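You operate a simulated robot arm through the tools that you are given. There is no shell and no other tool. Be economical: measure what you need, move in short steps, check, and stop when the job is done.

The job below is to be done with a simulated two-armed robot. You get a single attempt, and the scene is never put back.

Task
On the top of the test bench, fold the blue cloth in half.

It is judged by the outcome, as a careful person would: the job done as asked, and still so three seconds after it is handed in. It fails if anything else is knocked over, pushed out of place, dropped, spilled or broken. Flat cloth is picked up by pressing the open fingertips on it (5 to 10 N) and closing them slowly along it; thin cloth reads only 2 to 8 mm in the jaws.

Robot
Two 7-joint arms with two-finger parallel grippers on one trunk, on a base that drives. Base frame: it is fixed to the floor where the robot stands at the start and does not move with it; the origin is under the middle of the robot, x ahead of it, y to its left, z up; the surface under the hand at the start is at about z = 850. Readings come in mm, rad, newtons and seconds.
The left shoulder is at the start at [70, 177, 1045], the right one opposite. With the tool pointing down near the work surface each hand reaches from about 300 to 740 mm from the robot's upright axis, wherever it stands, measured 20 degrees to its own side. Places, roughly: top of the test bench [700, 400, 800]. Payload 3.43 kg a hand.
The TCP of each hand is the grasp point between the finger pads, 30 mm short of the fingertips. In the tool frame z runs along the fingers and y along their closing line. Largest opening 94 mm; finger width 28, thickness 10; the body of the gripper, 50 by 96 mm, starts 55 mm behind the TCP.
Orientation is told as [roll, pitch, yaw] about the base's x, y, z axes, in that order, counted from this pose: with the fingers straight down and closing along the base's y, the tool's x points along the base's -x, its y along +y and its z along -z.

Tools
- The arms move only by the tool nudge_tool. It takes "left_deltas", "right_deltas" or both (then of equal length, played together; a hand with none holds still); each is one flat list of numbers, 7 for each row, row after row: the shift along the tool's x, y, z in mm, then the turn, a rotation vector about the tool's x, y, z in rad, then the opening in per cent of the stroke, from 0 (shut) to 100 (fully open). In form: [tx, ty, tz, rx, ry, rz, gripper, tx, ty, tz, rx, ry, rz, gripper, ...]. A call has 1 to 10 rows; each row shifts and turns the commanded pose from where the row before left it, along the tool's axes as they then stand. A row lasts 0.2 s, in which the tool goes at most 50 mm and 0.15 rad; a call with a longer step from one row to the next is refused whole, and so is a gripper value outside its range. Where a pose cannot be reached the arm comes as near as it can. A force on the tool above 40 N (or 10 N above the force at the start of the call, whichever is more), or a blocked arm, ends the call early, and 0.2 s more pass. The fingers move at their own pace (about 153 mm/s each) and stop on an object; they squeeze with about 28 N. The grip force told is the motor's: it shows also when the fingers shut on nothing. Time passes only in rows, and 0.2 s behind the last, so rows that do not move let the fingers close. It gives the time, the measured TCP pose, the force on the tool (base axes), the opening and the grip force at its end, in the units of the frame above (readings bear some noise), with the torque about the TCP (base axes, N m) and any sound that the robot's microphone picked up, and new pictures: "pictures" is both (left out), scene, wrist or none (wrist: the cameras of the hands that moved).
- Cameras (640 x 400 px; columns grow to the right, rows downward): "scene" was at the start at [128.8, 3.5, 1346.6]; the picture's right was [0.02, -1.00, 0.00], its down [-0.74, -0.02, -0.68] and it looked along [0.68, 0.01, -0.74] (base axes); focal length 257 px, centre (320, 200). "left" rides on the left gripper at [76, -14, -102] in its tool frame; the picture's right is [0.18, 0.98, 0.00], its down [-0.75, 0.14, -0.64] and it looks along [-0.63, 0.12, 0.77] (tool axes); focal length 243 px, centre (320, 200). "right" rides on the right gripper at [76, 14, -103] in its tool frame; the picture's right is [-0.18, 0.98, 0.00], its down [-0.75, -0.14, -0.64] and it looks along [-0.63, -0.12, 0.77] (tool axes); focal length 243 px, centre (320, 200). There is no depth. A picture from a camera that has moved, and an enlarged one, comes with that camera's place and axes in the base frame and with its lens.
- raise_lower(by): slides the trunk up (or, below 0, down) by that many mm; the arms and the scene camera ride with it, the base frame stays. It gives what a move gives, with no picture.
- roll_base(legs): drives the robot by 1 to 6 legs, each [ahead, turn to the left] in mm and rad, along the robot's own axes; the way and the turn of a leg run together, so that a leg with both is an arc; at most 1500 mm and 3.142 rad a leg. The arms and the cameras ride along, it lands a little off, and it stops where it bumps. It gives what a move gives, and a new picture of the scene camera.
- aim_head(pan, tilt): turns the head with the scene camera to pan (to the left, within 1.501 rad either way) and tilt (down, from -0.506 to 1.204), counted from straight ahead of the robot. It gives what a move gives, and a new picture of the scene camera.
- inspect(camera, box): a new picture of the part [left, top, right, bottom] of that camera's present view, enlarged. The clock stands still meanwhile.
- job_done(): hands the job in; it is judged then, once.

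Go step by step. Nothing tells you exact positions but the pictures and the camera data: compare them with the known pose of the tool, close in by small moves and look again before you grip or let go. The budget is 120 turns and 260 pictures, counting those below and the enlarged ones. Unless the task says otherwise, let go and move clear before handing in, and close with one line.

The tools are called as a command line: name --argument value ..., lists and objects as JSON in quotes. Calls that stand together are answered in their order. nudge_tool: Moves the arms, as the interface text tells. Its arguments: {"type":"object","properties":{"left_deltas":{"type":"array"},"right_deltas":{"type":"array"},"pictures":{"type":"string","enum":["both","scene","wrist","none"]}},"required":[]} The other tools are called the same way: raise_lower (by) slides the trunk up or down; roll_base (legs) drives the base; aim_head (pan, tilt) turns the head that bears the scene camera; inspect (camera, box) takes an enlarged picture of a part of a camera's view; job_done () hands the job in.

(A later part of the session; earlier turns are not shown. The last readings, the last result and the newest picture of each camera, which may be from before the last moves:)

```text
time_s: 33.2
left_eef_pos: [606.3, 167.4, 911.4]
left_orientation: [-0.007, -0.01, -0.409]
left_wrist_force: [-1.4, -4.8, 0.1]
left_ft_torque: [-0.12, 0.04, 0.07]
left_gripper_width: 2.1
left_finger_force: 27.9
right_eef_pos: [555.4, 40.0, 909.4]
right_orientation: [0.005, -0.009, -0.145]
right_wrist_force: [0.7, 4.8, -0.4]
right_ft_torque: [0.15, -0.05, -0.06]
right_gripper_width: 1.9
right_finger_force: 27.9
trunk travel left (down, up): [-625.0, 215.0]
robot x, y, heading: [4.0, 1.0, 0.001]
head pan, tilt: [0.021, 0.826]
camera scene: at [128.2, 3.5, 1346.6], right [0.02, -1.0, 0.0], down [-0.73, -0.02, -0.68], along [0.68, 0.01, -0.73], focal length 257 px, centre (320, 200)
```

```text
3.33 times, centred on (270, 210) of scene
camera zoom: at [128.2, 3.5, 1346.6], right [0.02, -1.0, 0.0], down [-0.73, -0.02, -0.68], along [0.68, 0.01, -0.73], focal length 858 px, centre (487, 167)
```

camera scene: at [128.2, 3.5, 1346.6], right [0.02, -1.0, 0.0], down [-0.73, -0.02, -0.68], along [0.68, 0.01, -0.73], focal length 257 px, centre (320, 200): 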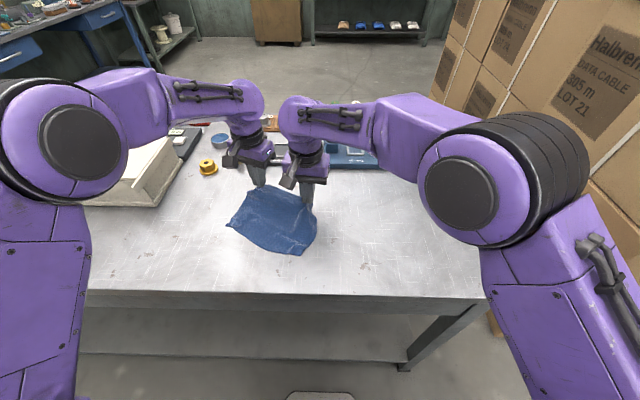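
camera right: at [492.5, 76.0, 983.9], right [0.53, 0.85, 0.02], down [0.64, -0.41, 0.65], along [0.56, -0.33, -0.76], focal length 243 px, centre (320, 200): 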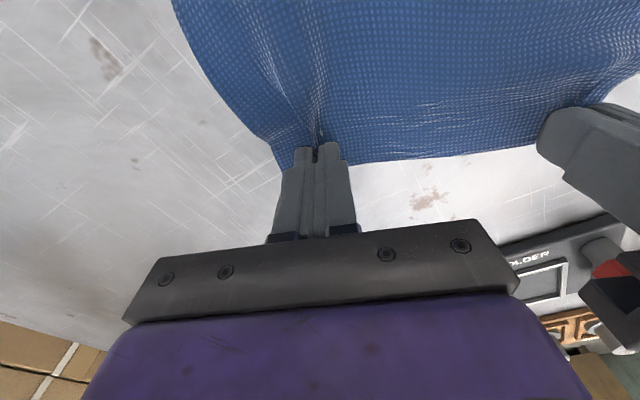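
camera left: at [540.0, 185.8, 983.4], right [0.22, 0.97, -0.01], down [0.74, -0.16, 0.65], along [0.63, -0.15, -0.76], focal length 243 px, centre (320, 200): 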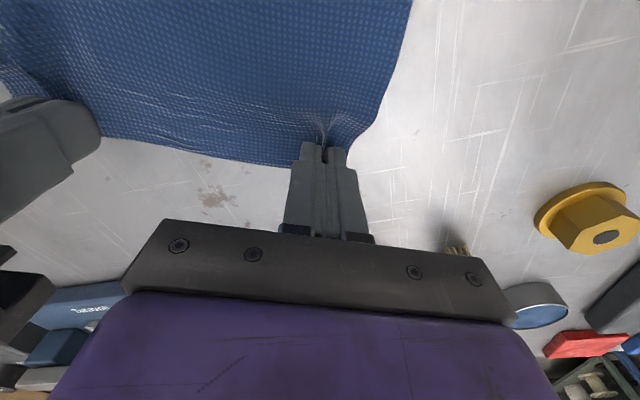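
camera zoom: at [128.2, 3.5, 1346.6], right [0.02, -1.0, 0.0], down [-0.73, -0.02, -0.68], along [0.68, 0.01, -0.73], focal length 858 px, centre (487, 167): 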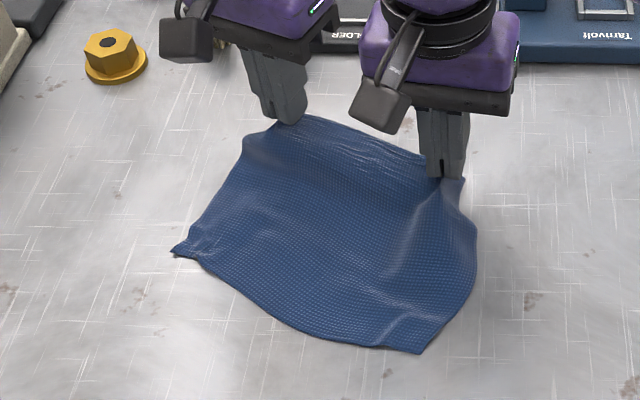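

Lifting goes well now. CD is at C(423,51), D(504,233). I continue the arc over the crease with increasing pitch.

nudge_tool --left_deltas '[17, -1.6, -12.9, 0, -0.1, 0, 0, 20.2, -2, -8.6, 0, -0.1, 0, 0, 20.2, -2, -5.4, 0, -0.1, 0, 0, 18.9, -1.8, -2.6, 0, -0.1, 0, 0, 17.5, -1.6, -1.6, 0, -0.1, 0, 0]' --right_deltas '[17, 2.9, -12.9, 0, -0.1, 0, 0, 20.2, 3.6, -8.6, 0, -0.1, 0, 0, 20.2, 3.6, -5.4, 0, -0.1, 0, 0, 18.9, 3.2, -2.6, 0, -0.1, 0, 0, 17.5, 2.8, -1.6, 0, -0.1, 0, 0]' --pictures "scene"

inspect --camera "scene" --box '[190, 150, 350, 270]'

```text
time_s: 33.7
left_eef_pos: [582.4, 165.1, 924.4]
left_orientation: [-0.019, -0.122, -0.409]
left_wrist_force: [-4.6, -14.7, -5.5]
left_ft_torque: [-0.49, 0.14, 0.11]
left_gripper_width: 2.0
left_finger_force: 28.3
right_eef_pos: [532.7, 37.9, 884.1]
right_orientation: [0.044, -0.013, -0.198]
right_wrist_force: [4.8, 14.9, 5.8]
right_ft_torque: [0.53, -0.2, 0.05]
right_gripper_width: 2.0
right_finger_force: 28.2
trunk travel left (down, up): [-625.0, 215.0]
robot x, y, heading: [-1.2, 1.7, -0.005]
head pan, tilt: [0.021, 0.826]
stopped in row 2 (right hand): the force on the tool passed its limit at 126 N (the readings are from after the stop); the commanded pose is now the measured one
camera scene: at [125.8, 3.8, 1346.8], right [0.02, -1.0, 0.0], down [-0.73, -0.02, -0.68], along [0.68, 0.01, -0.73], focal length 257 px, centre (320, 200)
```

scene: 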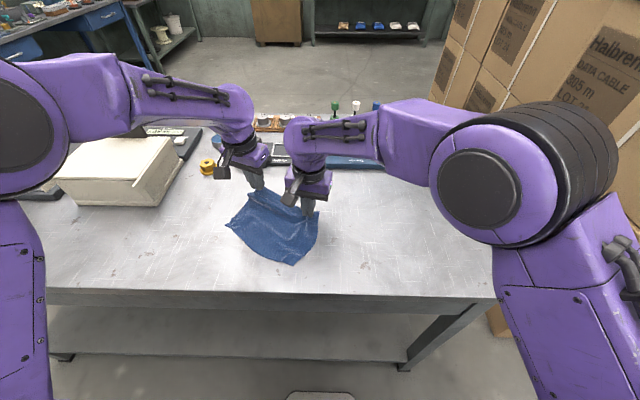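

```text
3.33 times, centred on (270, 210) of scene
camera zoom: at [125.8, 3.8, 1346.8], right [0.02, -1.0, 0.0], down [-0.73, -0.02, -0.68], along [0.68, 0.01, -0.73], focal length 858 px, centre (487, 167)
```

zoom: 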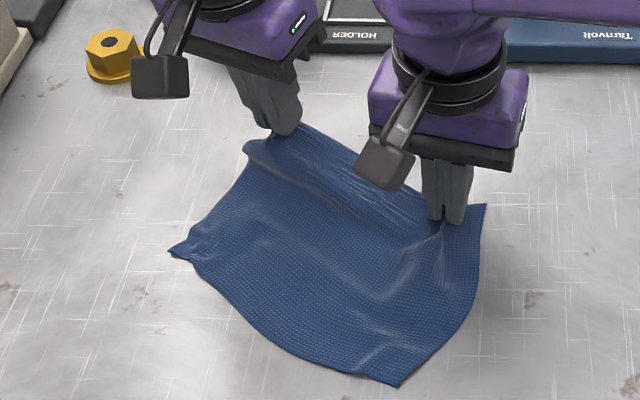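

The right arm cannot pitch in this posture; it dipped and pressed on the bench. I go on with translation only for the right hand and raise it level with the left first.

nudge_tool --right_deltas '[0, 3, -12, 0, 0, 0, 0, 0, 3, -14, 0, 0, 0, 0, 0, 0, -14, 0, 0, 0, 0]' --left_deltas '[0, -2, 0, 0, 0, 0, 0, 0, -2, 0, 0, 0, 0, 0, 0, 0, 0, 0, 0, 0, 0]' --pictures "scene"

```text
time_s: 34.5
left_eef_pos: [583.1, 165.7, 923.3]
left_orientation: [-0.015, -0.12, -0.408]
left_wrist_force: [-1.7, -4.5, 0.2]
left_ft_torque: [-0.11, 0.05, 0.05]
left_gripper_width: 2.3
left_finger_force: 27.7
right_eef_pos: [536.2, 34.6, 917.9]
right_orientation: [0.039, 0.008, -0.207]
right_wrist_force: [1.1, 4.6, -0.5]
right_ft_torque: [0.15, -0.05, 0.0]
right_gripper_width: 2.0
right_finger_force: 27.7
trunk travel left (down, up): [-625.0, 215.0]
robot x, y, heading: [-0.2, 1.8, 0.0]
head pan, tilt: [0.021, 0.826]
camera scene: at [128.8, 3.6, 1346.6], right [0.02, -1.0, 0.0], down [-0.74, -0.02, -0.68], along [0.68, 0.01, -0.74], focal length 257 px, centre (320, 200)
```

scene: 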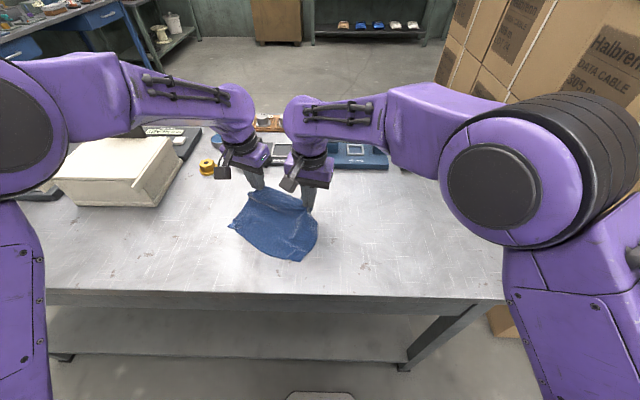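

The right arm is at its limit in +y here, so the cloth should come to the middle. Both hands still hold AB, so I lift the cloth clear, square it up in front of the robot and let it hang.

nudge_tool --left_deltas '[-2.9, -16.2, -22.8, 0, 0.02, -0.068, 0, -1.7, -16.4, -22.8, 0, 0.02, -0.068, 0, -0.6, -16.4, -22.8, 0, 0.02, -0.068, 0, 0.5, -16.4, -22.8, 0, 0.02, -0.068, 0, 1.5, -16.4, -22.8, 0, 0.02, -0.068, 0, 2.7, -16.2, -22.8, 0, 0.02, -0.068, 0]' --right_deltas '[-7.4, -16.4, -23.7, 0.006, 0, -0.035, 0, -6.9, -16.5, -23.7, 0.006, 0, -0.035, 0, -6.4, -16.7, -23.7, 0.006, 0, -0.035, 0, -5.7, -17, -23.7, 0.006, 0, -0.035, 0, -5.2, -17.2, -23.7, 0.006, 0, -0.035, 0, -4.5, -17.4, -23.7, 0.006, 0, -0.035, 0]' --pictures "scene"

```text
time_s: 35.9
left_eef_pos: [552.5, 74.9, 1063.1]
left_orientation: [-0.038, 0.013, -0.005]
left_wrist_force: [1.2, -5.7, 0.3]
left_ft_torque: [-0.16, -0.02, 0.02]
left_gripper_width: 1.9
left_finger_force: 28.0
right_eef_pos: [555.9, -63.7, 1060.8]
right_orientation: [-0.003, -0.014, 0.019]
right_wrist_force: [0.0, 5.2, 0.5]
right_ft_torque: [0.17, 0.0, 0.05]
right_gripper_width: 2.0
right_finger_force: 27.7
trunk travel left (down, up): [-625.0, 215.0]
robot x, y, heading: [0.9, 3.1, -0.003]
head pan, tilt: [0.021, 0.826]
camera scene: at [128.3, 2.3, 1346.6], right [0.02, -1.0, 0.0], down [-0.73, -0.01, -0.68], along [0.68, 0.01, -0.73], focal length 257 px, centre (320, 200)
```

scene: 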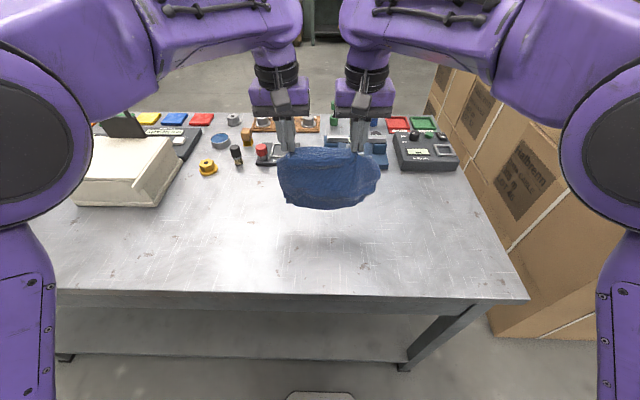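

The cloth hangs freely, square to the robot, with the AB edge in the jaws pointing forward. For a fold with no curl, I let CD touch down, move back while lowering so the lower half lies toward the robot, and then lay the upper half forward over it.

nudge_tool --left_deltas '[-15, 0, 13, 0, 0, 0, 0, -15, 0, 13, 0, 0, 0, 0, 0, 0, 10, 0, 0, 0, 0, 12, 0, 8, 0, 0, 0, 0, 15, 0, 10, 0, 0, 0, 0]' --right_deltas '[-15, 0, 13, 0, 0, 0, 0, -15, 0, 13, 0, 0, 0, 0, 0, 0, 10, 0, 0, 0, 0, 12, 0, 8, 0, 0, 0, 0, 15, 0, 10, 0, 0, 0, 0]' --pictures "scene"

inspect --camera "scene" --box '[240, 110, 420, 240]'

```text
time_s: 37.1
left_eef_pos: [553.6, 73.8, 1009.7]
left_orientation: [-0.042, 0.012, -0.005]
left_wrist_force: [1.8, -6.2, 0.4]
left_ft_torque: [-0.2, -0.07, 0.06]
left_gripper_width: 2.2
left_finger_force: 27.7
right_eef_pos: [559.7, -64.6, 1009.7]
right_orientation: [-0.004, -0.013, 0.021]
right_wrist_force: [-1.3, 7.8, -0.4]
right_ft_torque: [0.22, -0.02, 0.01]
right_gripper_width: 2.0
right_finger_force: 27.8
trunk travel left (down, up): [-625.0, 215.0]
robot x, y, heading: [0.5, -1.8, 0.001]
head pan, tilt: [0.021, 0.826]
camera scene: at [127.6, 3.7, 1346.7], right [0.02, -1.0, 0.0], down [-0.73, -0.02, -0.68], along [0.68, 0.01, -0.73], focal length 257 px, centre (320, 200)
```

scene: 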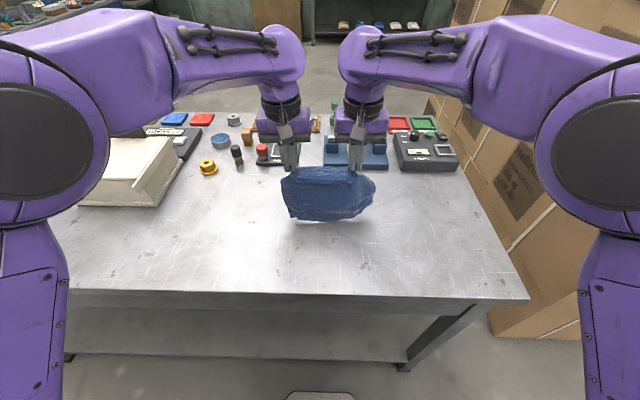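

```text
3.08 times, centred on (330, 175) of scene
camera zoom: at [127.6, 3.7, 1346.7], right [0.02, -1.0, 0.0], down [-0.73, -0.02, -0.68], along [0.68, 0.01, -0.73], focal length 792 px, centre (289, 277)
```

zoom: 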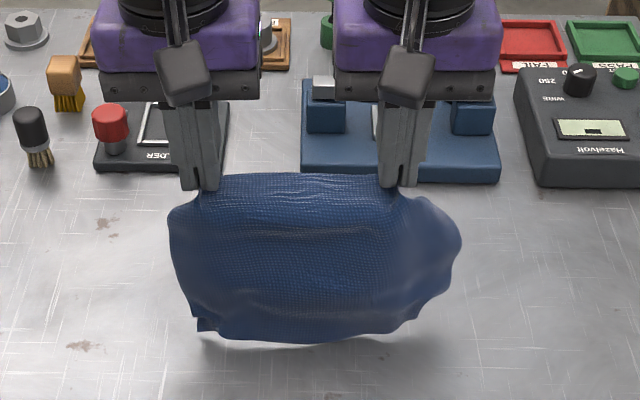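

The bottom edge is just about touching, slightly on the robot side. I drag the hands back past it at low height so that CD trails ahead of the hands.

nudge_tool --left_deltas '[0, 0, 8, 0, 0, 0, 0, 15, 0, 3, 0, 0, 0, 0, 20, 0, 3, 0, 0, 0, 0, 20, 0, 3, 0, 0, 0, 0, 20, 0, 4, 0, 0, 0, 0, 20, 0, 5, 0, 0, 0, 0]' --right_deltas '[0, 0, 8, 0, 0, 0, 0, 15, 0, 3, 0, 0, 0, 0, 20, 0, 3, 0, 0, 0, 0, 20, 0, 3, 0, 0, 0, 0, 20, 0, 4, 0, 0, 0, 0, 20, 0, 5, 0, 0, 0, 0]'

inspect --camera "scene" --box '[240, 140, 420, 270]'

```text
time_s: 38.5
left_eef_pos: [459.7, 74.3, 984.0]
left_orientation: [-0.039, 0.012, -0.003]
left_wrist_force: [2.0, -12.8, -1.0]
left_ft_torque: [-0.38, -0.07, 0.09]
left_gripper_width: 2.1
left_finger_force: 28.0
right_eef_pos: [464.7, -67.2, 980.7]
right_orientation: [-0.006, -0.014, 0.021]
right_wrist_force: [-2.7, 13.9, -0.1]
right_ft_torque: [0.37, 0.05, 0.04]
right_gripper_width: 2.0
right_finger_force: 27.8
trunk travel left (down, up): [-625.0, 215.0]
robot x, y, heading: [0.1, 2.6, -0.003]
head pan, tilt: [0.021, 0.826]
camera scene: at [127.5, 3.4, 1346.8], right [0.02, -1.0, 0.0], down [-0.73, -0.02, -0.68], along [0.68, 0.01, -0.73], focal length 257 px, centre (320, 200)
camera right: at [386.0, -54.7, 1082.4], right [0.16, 0.99, 0.0], down [0.75, -0.12, 0.65], along [0.64, -0.11, -0.76], focal length 243 px, centre (320, 200)
camera left: at [384.3, 64.0, 1088.5], right [-0.18, 0.98, -0.04], down [0.76, 0.16, 0.63], along [0.62, 0.09, -0.78], focal length 243 px, centre (320, 200)
```

scene: 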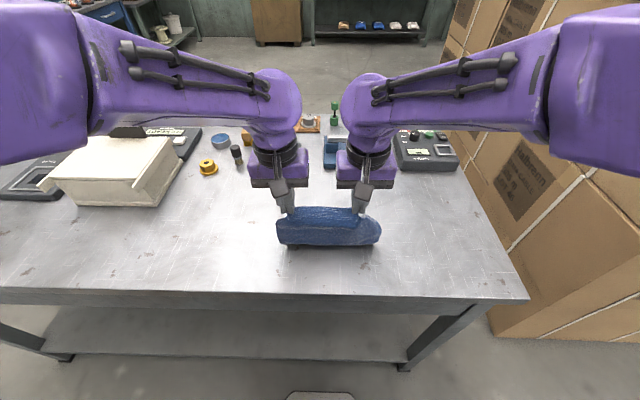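
right: 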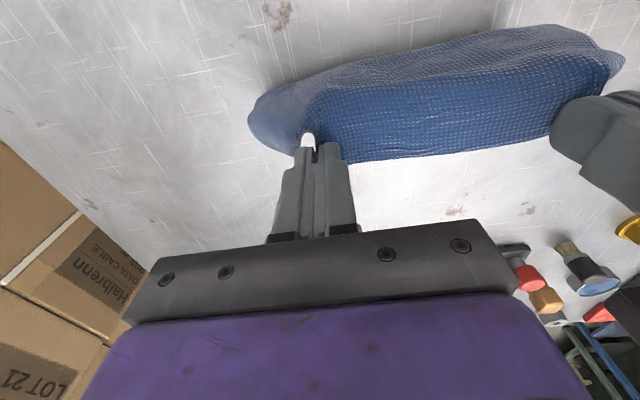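
left: 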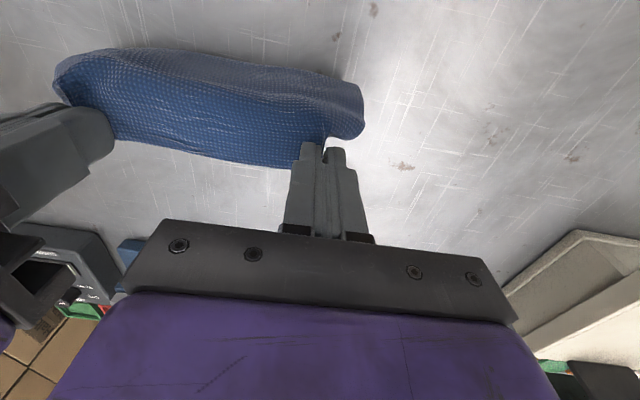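

```text
3.08 times, centred on (330, 205) of scene
camera zoom: at [127.5, 3.4, 1346.8], right [0.02, -1.0, 0.0], down [-0.73, -0.02, -0.68], along [0.68, 0.01, -0.73], focal length 792 px, centre (289, 185)
```

zoom: 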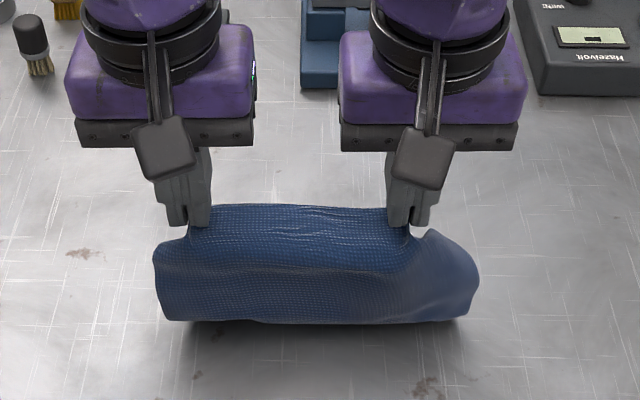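

The cloth now bulges toward the robot with CD trailing underneath toward the front, which is the shape I wanted. I lower and bring the held edge forward over CD, easing the sideways tension.

nudge_tool --left_deltas '[3, -2, 17, 0, 0, 0, 0, 3, -2, 17, 0, 0, 0, 0, 3, 0, 17, 0, 0, 0, 0, -8, 0, 10, 0, 0, 0, 0, -8, 0, 9, 0, 0, 0, 0]' --right_deltas '[3, 2, 17, 0, 0, 0, 0, 3, 2, 17, 0, 0, 0, 0, 3, 0, 16, 0, 0, 0, 0, -8, 0, 9, 0, 0, 0, 0, -8, 0, 8, 0, 0, 0, 0]'

inspect --camera "scene" --box '[240, 160, 420, 290]'

```text
time_s: 39.7
left_eef_pos: [467.2, 66.5, 913.4]
left_orientation: [-0.039, 0.015, -0.005]
left_wrist_force: [-0.2, -0.4, 0.2]
left_ft_torque: [0.01, 0.01, -0.03]
left_gripper_width: 1.9
left_finger_force: 28.2
right_eef_pos: [475.5, -63.2, 913.0]
right_orientation: [-0.007, -0.013, 0.019]
right_wrist_force: [-0.1, 0.7, -0.8]
right_ft_torque: [0.01, 0.03, -0.05]
right_gripper_width: 2.1
right_finger_force: 28.4
trunk travel left (down, up): [-625.0, 215.0]
robot x, y, heading: [-0.3, -5.0, -0.001]
head pan, tilt: [0.021, 0.826]
camera scene: at [130.0, 3.5, 1346.5], right [0.02, -1.0, 0.0], down [-0.74, -0.02, -0.68], along [0.68, 0.01, -0.74], focal length 257 px, centre (320, 200)
camera right: at [396.6, -50.8, 1015.4], right [0.16, 0.99, 0.0], down [0.75, -0.12, 0.65], along [0.64, -0.11, -0.76], focal length 243 px, centre (320, 200)
camera left: at [393.0, 57.9, 1017.3], right [-0.18, 0.98, -0.03], down [0.76, 0.16, 0.63], along [0.62, 0.09, -0.78], focal length 243 px, centre (320, 200)
```

scene: 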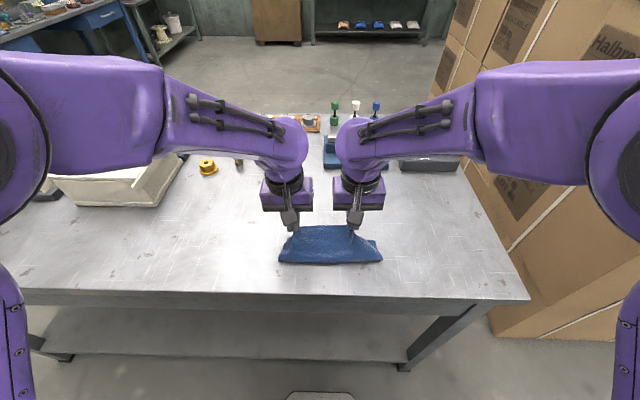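
right: 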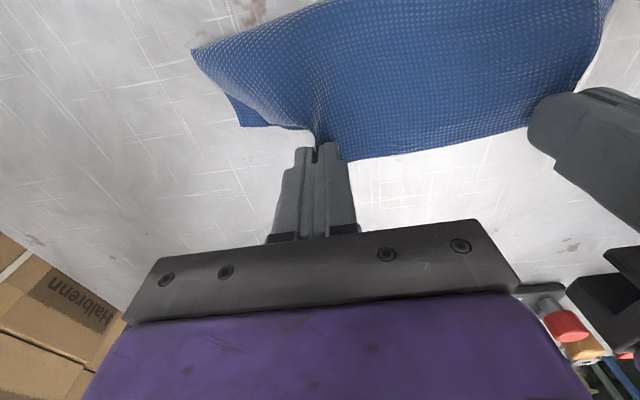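
left: 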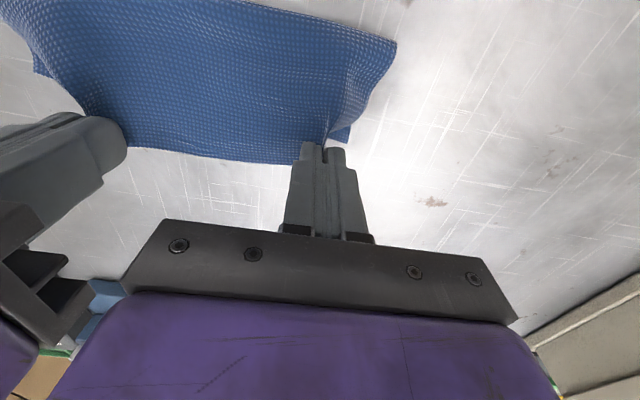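

```text
3.08 times, centred on (330, 225) of scene
camera zoom: at [130.0, 3.5, 1346.5], right [0.02, -1.0, 0.0], down [-0.74, -0.02, -0.68], along [0.68, 0.01, -0.74], focal length 792 px, centre (289, 123)
```

zoom: 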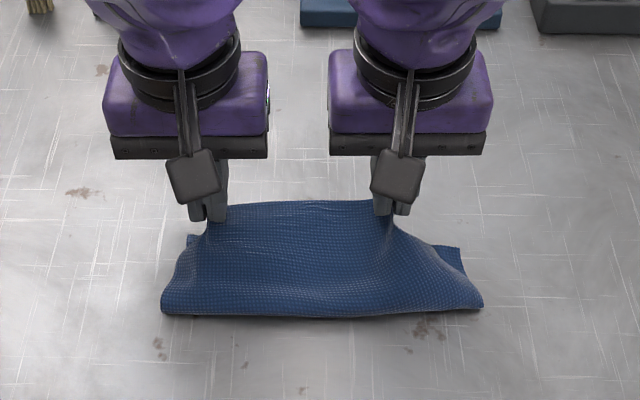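

The fold has formed well: the bottom edge is at x≈467 with corners y≈83 and -119, and the crease is at x≈408. The held edge should land at x≈465 and about 15 mm further right. I shift and lower it onto the bottom edge.

nudge_tool --left_deltas '[2, -8, 5, 0, 0, 0, 0, 2, -7, 8, 0, 0, 0, 0, 1, 0, 8, 0, 0, 0, 0, 0, 0, 5, 0, 0, 0, 0]' --right_deltas '[5, -8, 5, 0, 0, 0, 0, 5, -7, 8, 0, 0, 0, 0, 3, 0, 8, 0, 0, 0, 0, 0, 0, 5, 0, 0, 0, 0]'

inspect --camera "scene" --box '[240, 160, 420, 290]'

```text
time_s: 40.7
left_eef_pos: [462.1, 50.1, 888.4]
left_orientation: [-0.037, 0.012, -0.005]
left_wrist_force: [0.6, -0.3, -0.1]
left_ft_torque: [0.02, -0.01, -0.03]
left_gripper_width: 2.0
left_finger_force: 28.7
right_eef_pos: [461.3, -78.7, 887.8]
right_orientation: [-0.006, -0.011, 0.019]
right_wrist_force: [0.3, -0.3, 1.4]
right_ft_torque: [0.01, 0.01, -0.04]
right_gripper_width: 1.8
right_finger_force: 28.0
trunk travel left (down, up): [-625.0, 215.0]
robot x, y, heading: [-2.8, -2.5, -0.0]
head pan, tilt: [0.021, 0.826]
camera scene: at [129.2, 3.3, 1346.6], right [0.02, -1.0, 0.0], down [-0.74, -0.02, -0.68], along [0.68, 0.01, -0.74], focal length 257 px, centre (320, 200)
camera right: at [382.8, -66.2, 989.2], right [0.17, 0.99, 0.0], down [0.75, -0.12, 0.65], along [0.64, -0.11, -0.76], focal length 243 px, centre (320, 200)
camera left: at [387.2, 41.4, 992.1], right [-0.18, 0.98, -0.03], down [0.76, 0.16, 0.63], along [0.62, 0.09, -0.78], focal length 243 px, centre (320, 200)
```

scene: 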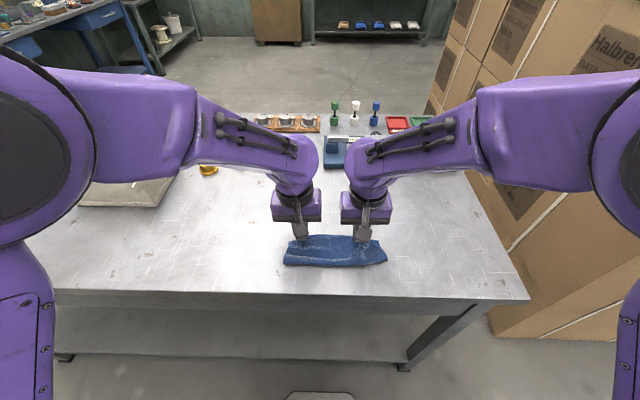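
right: 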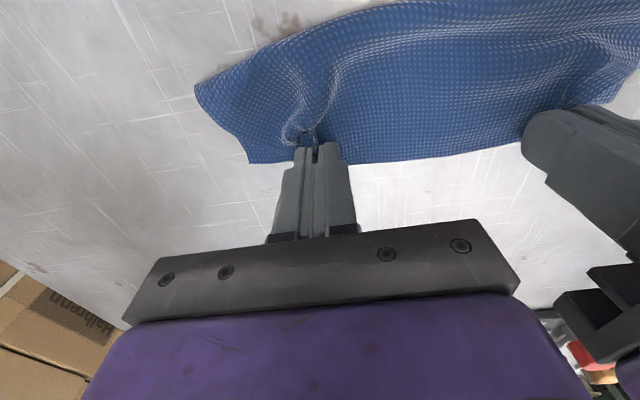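
left: 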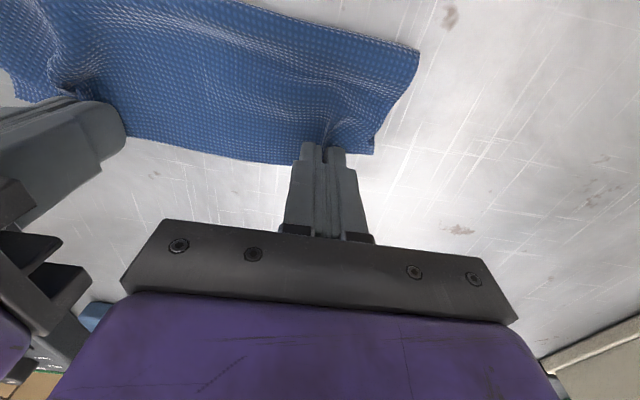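

```text
3.08 times, centred on (330, 225) of scene
camera zoom: at [129.2, 3.3, 1346.6], right [0.02, -1.0, 0.0], down [-0.74, -0.02, -0.68], along [0.68, 0.01, -0.74], focal length 792 px, centre (289, 123)
```

zoom: 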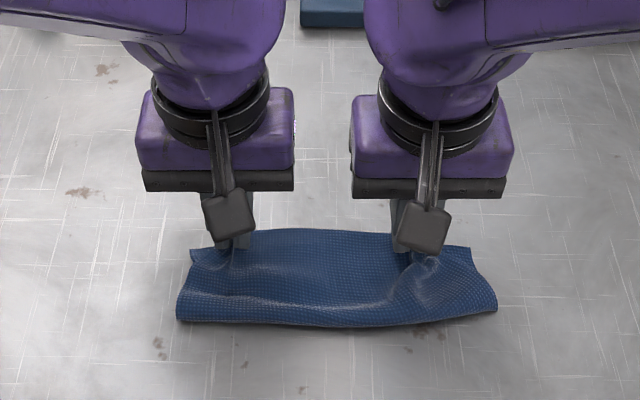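

It looks very good. I lower the last few millimetres, open and withdraw straight up.

nudge_tool --left_deltas '[0, 1, 3, 0, 0, 0, 0, 0, 0, 0, 0, 0, 0, 6, 0, 0, 0, 0, 0, 0, 14, 0, 0, 0, 0, 0, 0, 22, 0, 0, -8, 0, 0, 0, 22, 0, 0, -30, 0, 0, 0, 22, 0, 20, -40, 0, 0, 0, 22, 0, 40, -30, 0, 0, 0, 22, 0, 45, -20, 0, 0, 0, 22]' --right_deltas '[0, -1, 3, 0, 0, 0, 0, 0, 0, 0, 0, 0, 0, 6, 0, 0, 0, 0, 0, 0, 14, 0, 0, 0, 0, 0, 0, 22, 0, 0, -8, 0, 0, 0, 22, 0, 0, -30, 0, 0, 0, 22, 0, -20, -40, 0, 0, 0, 22, 0, -40, -30, 0, 0, 0, 22, 0, -45, -20, 0, 0, 0, 22]'

inspect --camera "scene" --box '[250, 180, 420, 290]'

```text
time_s: 42.7
left_eef_pos: [458.9, 158.7, 1009.8]
left_orientation: [-0.039, 0.012, -0.004]
left_wrist_force: [-0.5, 0.2, -0.1]
left_ft_torque: [-0.02, -0.02, 0.0]
left_gripper_width: 20.6
left_finger_force: 0.0
right_eef_pos: [461.0, -186.8, 1013.2]
right_orientation: [-0.005, -0.014, 0.019]
right_wrist_force: [0.0, 0.1, 0.4]
right_ft_torque: [-0.01, -0.01, 0.05]
right_gripper_width: 20.6
right_finger_force: 0.0
trunk travel left (down, up): [-625.0, 215.0]
robot x, y, heading: [-0.3, -1.4, 0.001]
head pan, tilt: [0.021, 0.826]
camera scene: at [127.7, 3.5, 1346.7], right [0.02, -1.0, 0.0], down [-0.73, -0.02, -0.68], along [0.68, 0.01, -0.73], focal length 257 px, centre (320, 200)
camera right: at [381.7, -173.4, 1115.5], right [0.17, 0.99, 0.0], down [0.75, -0.12, 0.65], along [0.64, -0.11, -0.76], focal length 243 px, centre (320, 200)
camera left: at [384.8, 150.7, 1113.2], right [-0.18, 0.98, -0.04], down [0.76, 0.16, 0.63], along [0.62, 0.09, -0.78], focal length 243 px, centre (320, 200)
```

scene: 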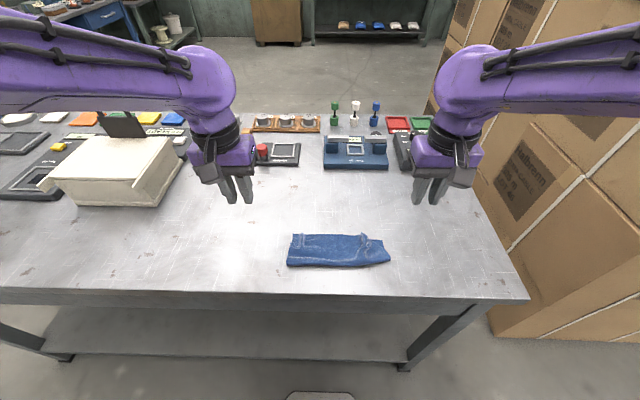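
right: 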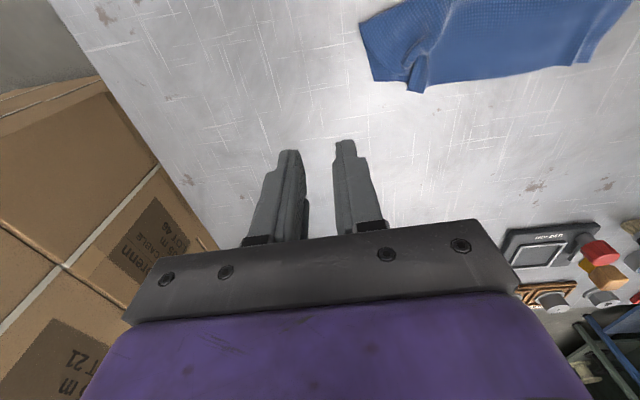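
left: 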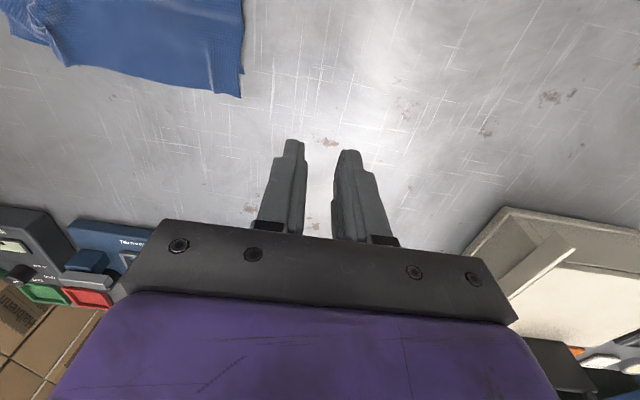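

```text
3.64 times, centred on (335, 235) of scene
camera zoom: at [127.7, 3.5, 1346.7], right [0.02, -1.0, 0.0], down [-0.73, -0.02, -0.68], along [0.68, 0.01, -0.73], focal length 936 px, centre (266, 73)
```

zoom: 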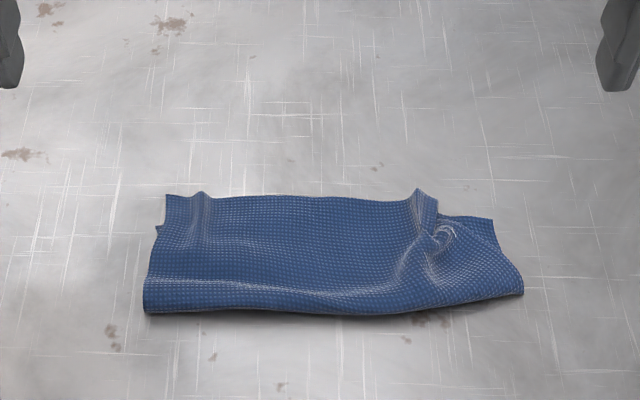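

The cloth is folded neatly, apart from a ridge where the right gripper held it. I look closer at it.

inspect --camera "right" --box '[340, 0, 640, 110]'

inspect --camera "scene" --box '[345, 220, 405, 275]'

inspect --camera "scene" --box '[275, 220, 335, 275]'

```text
2.13 times, centred on (490, 55) of right
camera zoom: at [381.7, -173.4, 1115.5], right [0.17, 0.99, 0.0], down [0.75, -0.12, 0.65], along [0.64, -0.11, -0.76], focal length 518 px, centre (-43, 509)
```

zoom: 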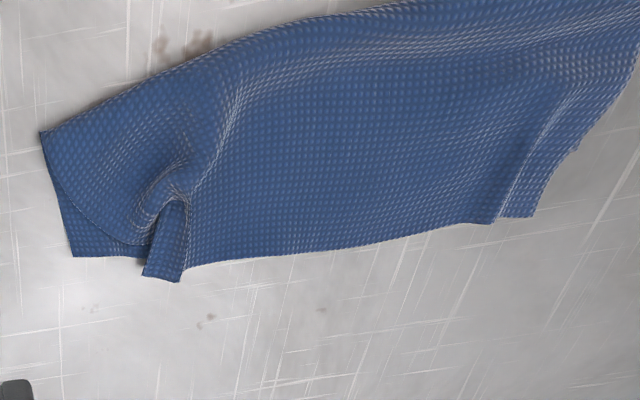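

```text
7.27 times, centred on (375, 248) of scene
camera zoom: at [127.7, 3.5, 1346.7], right [0.02, -1.0, 0.0], down [-0.73, -0.02, -0.68], along [0.68, 0.01, -0.73], focal length 1872 px, centre (-80, -146)
```

zoom: 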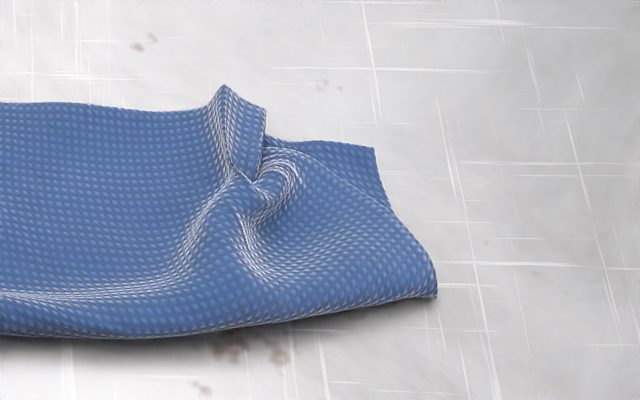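

```text
7.27 times, centred on (305, 248) of scene
camera zoom: at [127.7, 3.5, 1346.7], right [0.02, -1.0, 0.0], down [-0.73, -0.02, -0.68], along [0.68, 0.01, -0.73], focal length 1872 px, centre (429, -146)
```

zoom: 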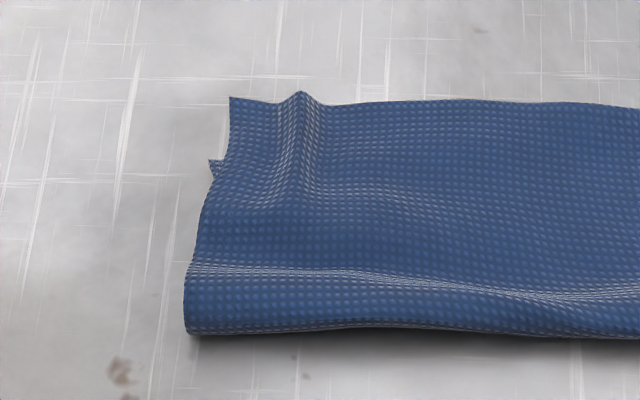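

The top layer's right corner (B) is tucked inward as a small fin around (470,-95), and should lie over the bottom corner at about (459,-131). I bring the right hand over the fin to pull it out.

nudge_tool --right_deltas '[-1, 31, 25, 0, 0, 0, 28, -2, 31, 25, 0, 0, 0, 28, -2, 30, 25, 0, 0, 0, 28, 0, 0, 25, 0, 0, 0, 28]' --pictures "none"

inspect --camera "right" --box '[200, 40, 440, 190]'

inspect --camera "scene" --box '[325, 190, 421, 280]'

```text
time_s: 43.7
left_eef_pos: [461.4, 158.7, 1009.8]
left_orientation: [-0.039, 0.012, -0.004]
left_wrist_force: [-0.3, 0.4, 0.6]
left_ft_torque: [-0.04, 0.0, 0.01]
left_gripper_width: 20.6
left_finger_force: 0.0
right_eef_pos: [466.3, -92.8, 913.0]
right_orientation: [-0.007, -0.014, 0.019]
right_wrist_force: [0.2, -0.2, 0.7]
right_ft_torque: [0.01, -0.04, -0.01]
right_gripper_width: 26.2
right_finger_force: 0.1
trunk travel left (down, up): [-625.0, 215.0]
robot x, y, heading: [0.2, -6.4, -0.001]
head pan, tilt: [0.021, 0.826]
```

```text
2.67 times, centred on (320, 115) of right
camera zoom: at [387.8, -80.2, 1015.2], right [0.16, 0.99, 0.0], down [0.75, -0.12, 0.65], along [0.64, -0.11, -0.76], focal length 647 px, centre (320, 427)
```

zoom: 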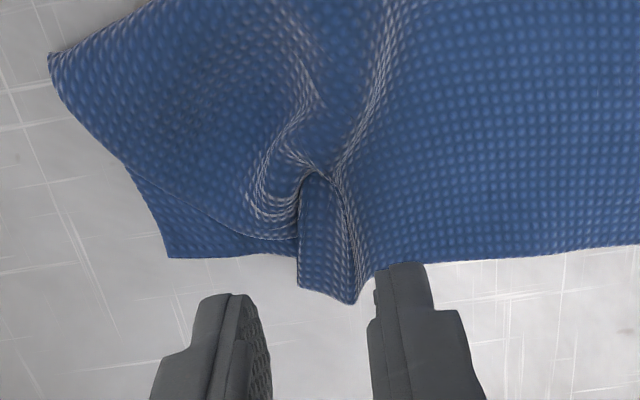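

```text
4.44 times, centred on (373, 235) of scene
camera zoom: at [129.3, 3.0, 1346.6], right [0.02, -1.0, 0.0], down [-0.74, -0.02, -0.68], along [0.68, 0.01, -0.74], focal length 1144 px, centre (84, 44)
```

zoom: 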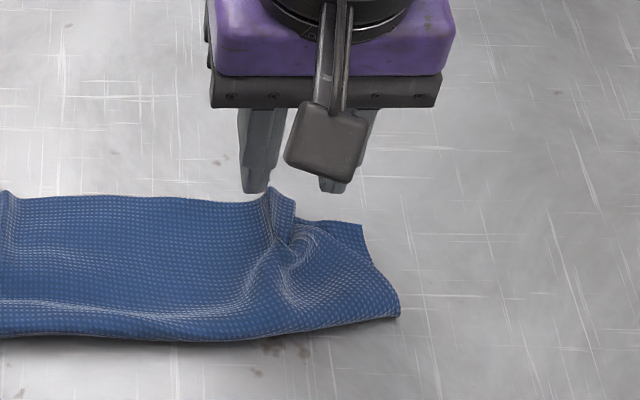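

The B strip sits between the open fingers (x 445–474, y -84…-101). I lower onto it and close.

nudge_tool --right_deltas '[2, -1, 15, 0, 0, 0, 28, 0, 0, 13, 0, 0, 0, 28, 0, 0, 2, 0, 0, 0, 26, 0, 0, 0, 0, 0, 0, 20, 0, 0, 0, 0, 0, 0, 15, 0, 0, 0, 0, 0, 0, 10, 0, 0, 0, 0, 0, 0, 5, 0, 0, 0, 0, 0, 0, 0, 0, 0, 0, 0, 0, 0, 0]' --pictures "none"

inspect --camera "scene" --box '[325, 190, 421, 280]'

inspect --camera "right" --box '[200, 40, 440, 190]'

```text
time_s: 45.7
left_eef_pos: [461.7, 158.7, 1009.4]
left_orientation: [-0.036, 0.011, -0.004]
left_wrist_force: [-1.0, 0.7, 1.0]
left_ft_torque: [0.0, 0.01, 0.0]
left_gripper_width: 20.7
left_finger_force: 0.1
right_eef_pos: [465.4, -93.3, 882.8]
right_orientation: [-0.007, -0.012, 0.019]
right_wrist_force: [-0.9, 0.1, 0.1]
right_ft_torque: [0.04, 0.03, 0.01]
right_gripper_width: 3.8
right_finger_force: 28.1
trunk travel left (down, up): [-625.0, 215.0]
robot x, y, heading: [-0.4, -0.3, 0.007]
head pan, tilt: [0.021, 0.826]
```

```text
4.44 times, centred on (373, 235) of scene
camera zoom: at [128.9, 3.6, 1346.6], right [0.02, -1.0, 0.0], down [-0.74, -0.02, -0.68], along [0.68, 0.01, -0.74], focal length 1144 px, centre (84, 44)
```

zoom: 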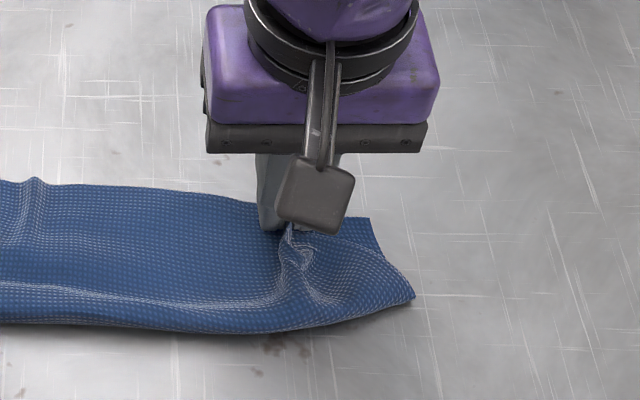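

```text
2.67 times, centred on (320, 115) of right
camera zoom: at [386.4, -80.3, 985.0], right [0.16, 0.99, 0.0], down [0.75, -0.12, 0.65], along [0.64, -0.11, -0.76], focal length 647 px, centre (320, 427)
```

zoom: 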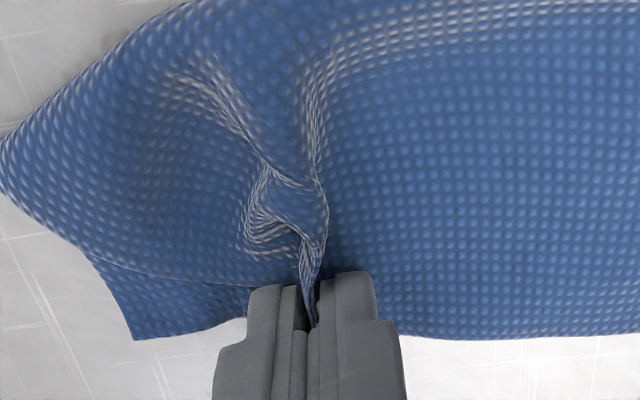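

The fin is gripped (3.8 mm). I lift it slightly and pull it sideways toward the bottom corner.

nudge_tool --right_deltas '[0, -2, -8, 0, 0, 0, 0, 0, -8, -2, 0, 0, 0, 0, 0, -8, 0, 0, 0, 0, 0, 0, -7, 0, 0, 0, 0, 0, 0, -5, 3, 0, 0, 0, 0, 0, 0, 4, 0, 0, 0, 0]' --pictures "none"

inspect --camera "scene" --box '[325, 190, 421, 280]'

inspect --camera "right" --box '[180, 20, 500, 220]'

```text
time_s: 47.1
left_eef_pos: [460.1, 159.1, 1008.6]
left_orientation: [-0.038, 0.013, -0.004]
left_wrist_force: [-0.5, -0.2, 0.6]
left_ft_torque: [0.02, 0.0, -0.02]
left_gripper_width: 20.9
left_finger_force: 0.1
right_eef_pos: [465.3, -122.1, 885.1]
right_orientation: [-0.005, -0.011, 0.019]
right_wrist_force: [-0.1, -0.2, -0.4]
right_ft_torque: [-0.01, -0.03, -0.02]
right_gripper_width: 3.5
right_finger_force: 29.1
trunk travel left (down, up): [-625.0, 215.0]
robot x, y, heading: [2.1, 1.6, -0.001]
head pan, tilt: [0.021, 0.826]
```

```text
4.44 times, centred on (373, 235) of scene
camera zoom: at [129.0, 3.7, 1346.6], right [0.02, -1.0, 0.0], down [-0.74, -0.02, -0.68], along [0.68, 0.01, -0.74], focal length 1144 px, centre (84, 44)
```

zoom: 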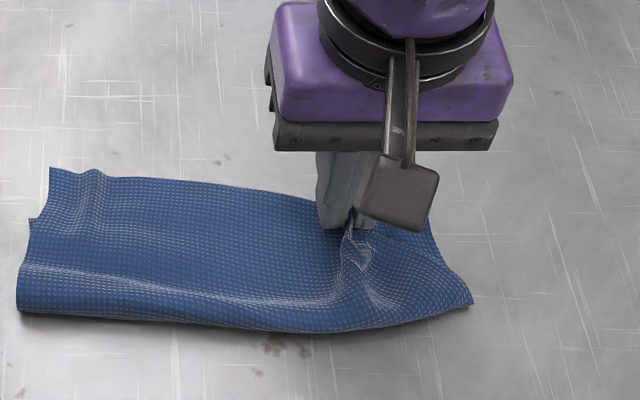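

```text
2.00 times, centred on (340, 120) of right
camera zoom: at [386.7, -110.1, 987.2], right [0.17, 0.99, 0.0], down [0.75, -0.12, 0.65], along [0.64, -0.11, -0.76], focal length 485 px, centre (280, 360)
```

zoom: 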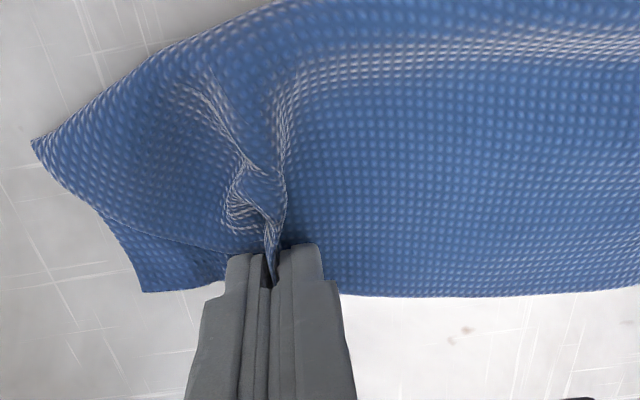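

The whole cloth slid along with it. I pin the cloth with the left hand's closed fingertips near the middle, then pull the corner again.

nudge_tool --left_deltas '[4, -37, 10, 0, 0, 0, 0, 4, -37, 15, 0, 0, 0, 0, 4, -37, 20, 0, 0, 0, 0, 4, -37, 20, 0, 0, 0, 0, 4, 0, 25, 0, 0, 0, 0, 0, 0, 25, 0, 0, 0, 0, 0, 0, 6, 0, 0, 0, 0, 0, 0, 4, 0, 0, 0, 0]' --pictures "none"

```text
time_s: 48.9
left_eef_pos: [440.0, 9.9, 889.6]
left_orientation: [-0.038, 0.012, -0.002]
left_wrist_force: [-0.2, -0.6, -0.5]
left_ft_torque: [0.01, 0.01, 0.01]
left_gripper_width: 0.2
left_finger_force: 27.7
right_eef_pos: [466.0, -122.7, 885.6]
right_orientation: [-0.006, -0.012, 0.017]
right_wrist_force: [-0.5, -0.6, 0.5]
right_ft_torque: [0.02, -0.03, -0.01]
right_gripper_width: 3.5
right_finger_force: 28.0
trunk travel left (down, up): [-625.0, 215.0]
robot x, y, heading: [2.9, -3.1, -0.0]
head pan, tilt: [0.021, 0.826]
```

nudge_tool --left_deltas '[0, 0, 4, 0, 0, 0, 0, 0, 0, 2, 0, 0, 0, 0, 0, 0, 2, 0, 0, 0, 0, 0, 0, 1, 0, 0, 0, 0]' --pictures "none"

```text
time_s: 49.9
left_eef_pos: [441.1, 8.3, 882.3]
left_orientation: [-0.04, 0.01, -0.002]
left_wrist_force: [-0.7, 1.2, 10.3]
left_ft_torque: [0.1, -0.05, 0.0]
left_gripper_width: 0.1
left_finger_force: 27.9
right_eef_pos: [463.7, -124.1, 886.3]
right_orientation: [-0.007, -0.013, 0.02]
right_wrist_force: [-0.6, 0.0, 0.1]
right_ft_torque: [0.04, 0.0, 0.0]
right_gripper_width: 3.5
right_finger_force: 28.3
trunk travel left (down, up): [-625.0, 215.0]
robot x, y, heading: [-0.5, 0.1, -0.001]
head pan, tilt: [0.021, 0.826]
```

The left hand presses with 10 N. Now I pull the corner to the right.

nudge_tool --left_deltas '[0, 0, 0.4, 0, 0, 0, 0, 0, 0, 0, 0, 0, 0, 0, 0, 0, 0, 0, 0, 0, 0, 0, 0, 0, 0, 0, 0, 0, 0, 0, 0, 0, 0, 0, 0]' --right_deltas '[0, 0, -5, 0, 0, 0, 0, 0, -8, 0, 0, 0, 0, 0, 0, -8, 0, 0, 0, 0, 0, 0, -8, 0, 0, 0, 0, 0, 0, -8, 0, 0, 0, 0, 0]' --pictures "none"

inspect --camera "right" --box '[180, 20, 500, 220]'

inspect --camera "scene" --box '[285, 190, 429, 280]'

```text
time_s: 51.1
left_eef_pos: [440.2, 6.6, 882.1]
left_orientation: [-0.039, 0.01, -0.002]
left_wrist_force: [1.5, -16.3, 21.0]
left_ft_torque: [-0.38, -0.15, -0.08]
left_gripper_width: 0.0
left_finger_force: 28.5
right_eef_pos: [463.2, -155.4, 892.1]
right_orientation: [-0.007, -0.016, 0.02]
right_wrist_force: [-1.3, 19.3, -0.9]
right_ft_torque: [0.59, 0.04, -0.16]
right_gripper_width: 3.5
right_finger_force: 27.7
trunk travel left (down, up): [-625.0, 215.0]
robot x, y, heading: [0.4, 2.3, 0.001]
head pan, tilt: [0.021, 0.826]
```

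```text
2.00 times, centred on (340, 120) of right
camera zoom: at [384.9, -142.3, 993.1], right [0.16, 0.99, 0.0], down [0.75, -0.12, 0.65], along [0.64, -0.11, -0.76], focal length 485 px, centre (280, 360)
```

zoom: 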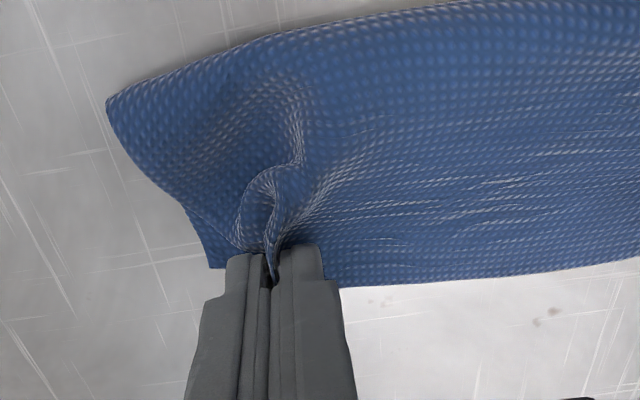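

```text
4.44 times, centred on (357, 235) of scene
camera zoom: at [126.4, 3.7, 1347.0], right [0.02, -1.0, 0.0], down [-0.73, -0.02, -0.68], along [0.68, 0.01, -0.73], focal length 1144 px, centre (156, 44)
```

zoom: 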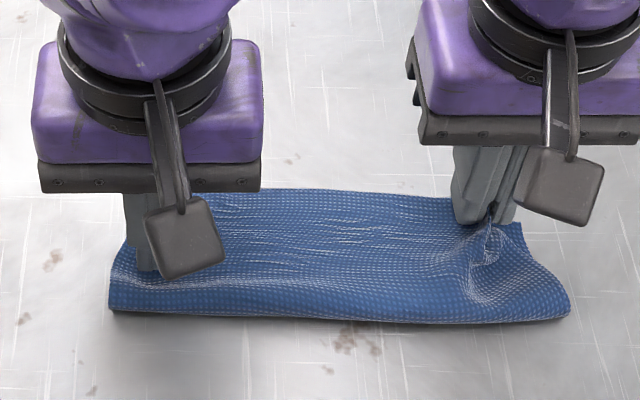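

The top layer is now stretched and the grip is close to the bottom corner. I lower the corner, release and withdraw both hands upward.

nudge_tool --right_deltas '[0, 1, 4, 0, 0, 0, 0, 0, 0, 4, 0, 0, 0, 0, 0, 0, 0, 0, 0, 0, 8, 0, 0, 0, 0, 0, 0, 20, 0, 0, -10, 0, 0, 0, 24, 0, 0, -25, 0, 0, 0, 24, 0, -10, -35, 0, 0, 0, 24]' --left_deltas '[0, 0, 0, 0, 0, 0, 0, 0, 0, 0, 0, 0, 0, 0, 0, 0, 0, 0, 0, 0, 0, 0, 0, -4, 0, 0, 0, 0, 0, 0, -20, 0, 0, 0, 0, 0, 20, -30, 0, 0, 0, 0, 0, 40, -25, 0, 0, 0, 0]' --pictures "none"

inspect --camera "scene" --box '[285, 190, 429, 280]'

inspect --camera "right" --box '[220, 0, 540, 200]'

```text
time_s: 52.7
left_eef_pos: [439.2, 74.1, 956.7]
left_orientation: [-0.038, 0.012, -0.005]
left_wrist_force: [-1.0, 0.8, 0.9]
left_ft_torque: [-0.03, -0.03, -0.05]
left_gripper_width: 0.0
left_finger_force: 28.3
right_eef_pos: [465.3, -161.9, 953.9]
right_orientation: [-0.007, -0.015, 0.02]
right_wrist_force: [0.0, -0.4, 0.1]
right_ft_torque: [-0.03, -0.05, 0.01]
right_gripper_width: 22.7
right_finger_force: 0.1
trunk travel left (down, up): [-625.0, 215.0]
robot x, y, heading: [0.7, 1.0, -0.001]
head pan, tilt: [0.021, 0.826]
```

```text
4.44 times, centred on (357, 235) of scene
camera zoom: at [127.3, 5.1, 1346.7], right [0.02, -1.0, 0.0], down [-0.73, -0.02, -0.68], along [0.68, 0.01, -0.73], focal length 1144 px, centre (156, 44)
```

zoom: 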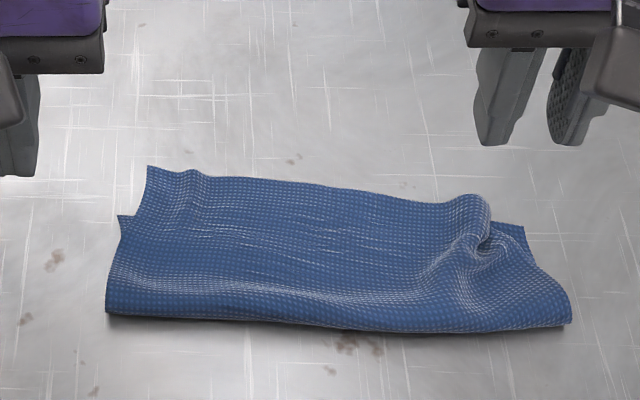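

```text
2.00 times, centred on (380, 100) of right
camera zoom: at [386.2, -149.3, 1055.7], right [0.16, 0.99, 0.0], down [0.75, -0.12, 0.65], along [0.64, -0.11, -0.76], focal length 485 px, centre (200, 400)
```

zoom: 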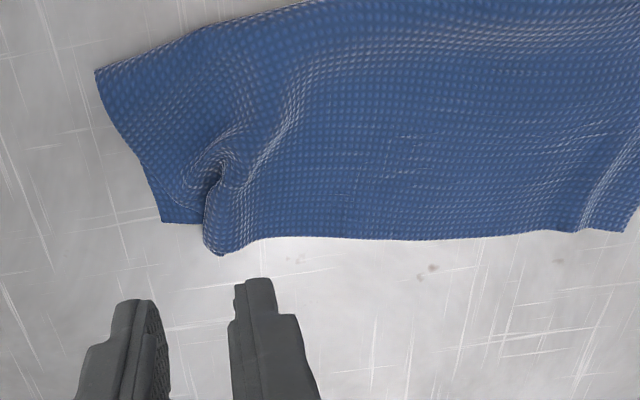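

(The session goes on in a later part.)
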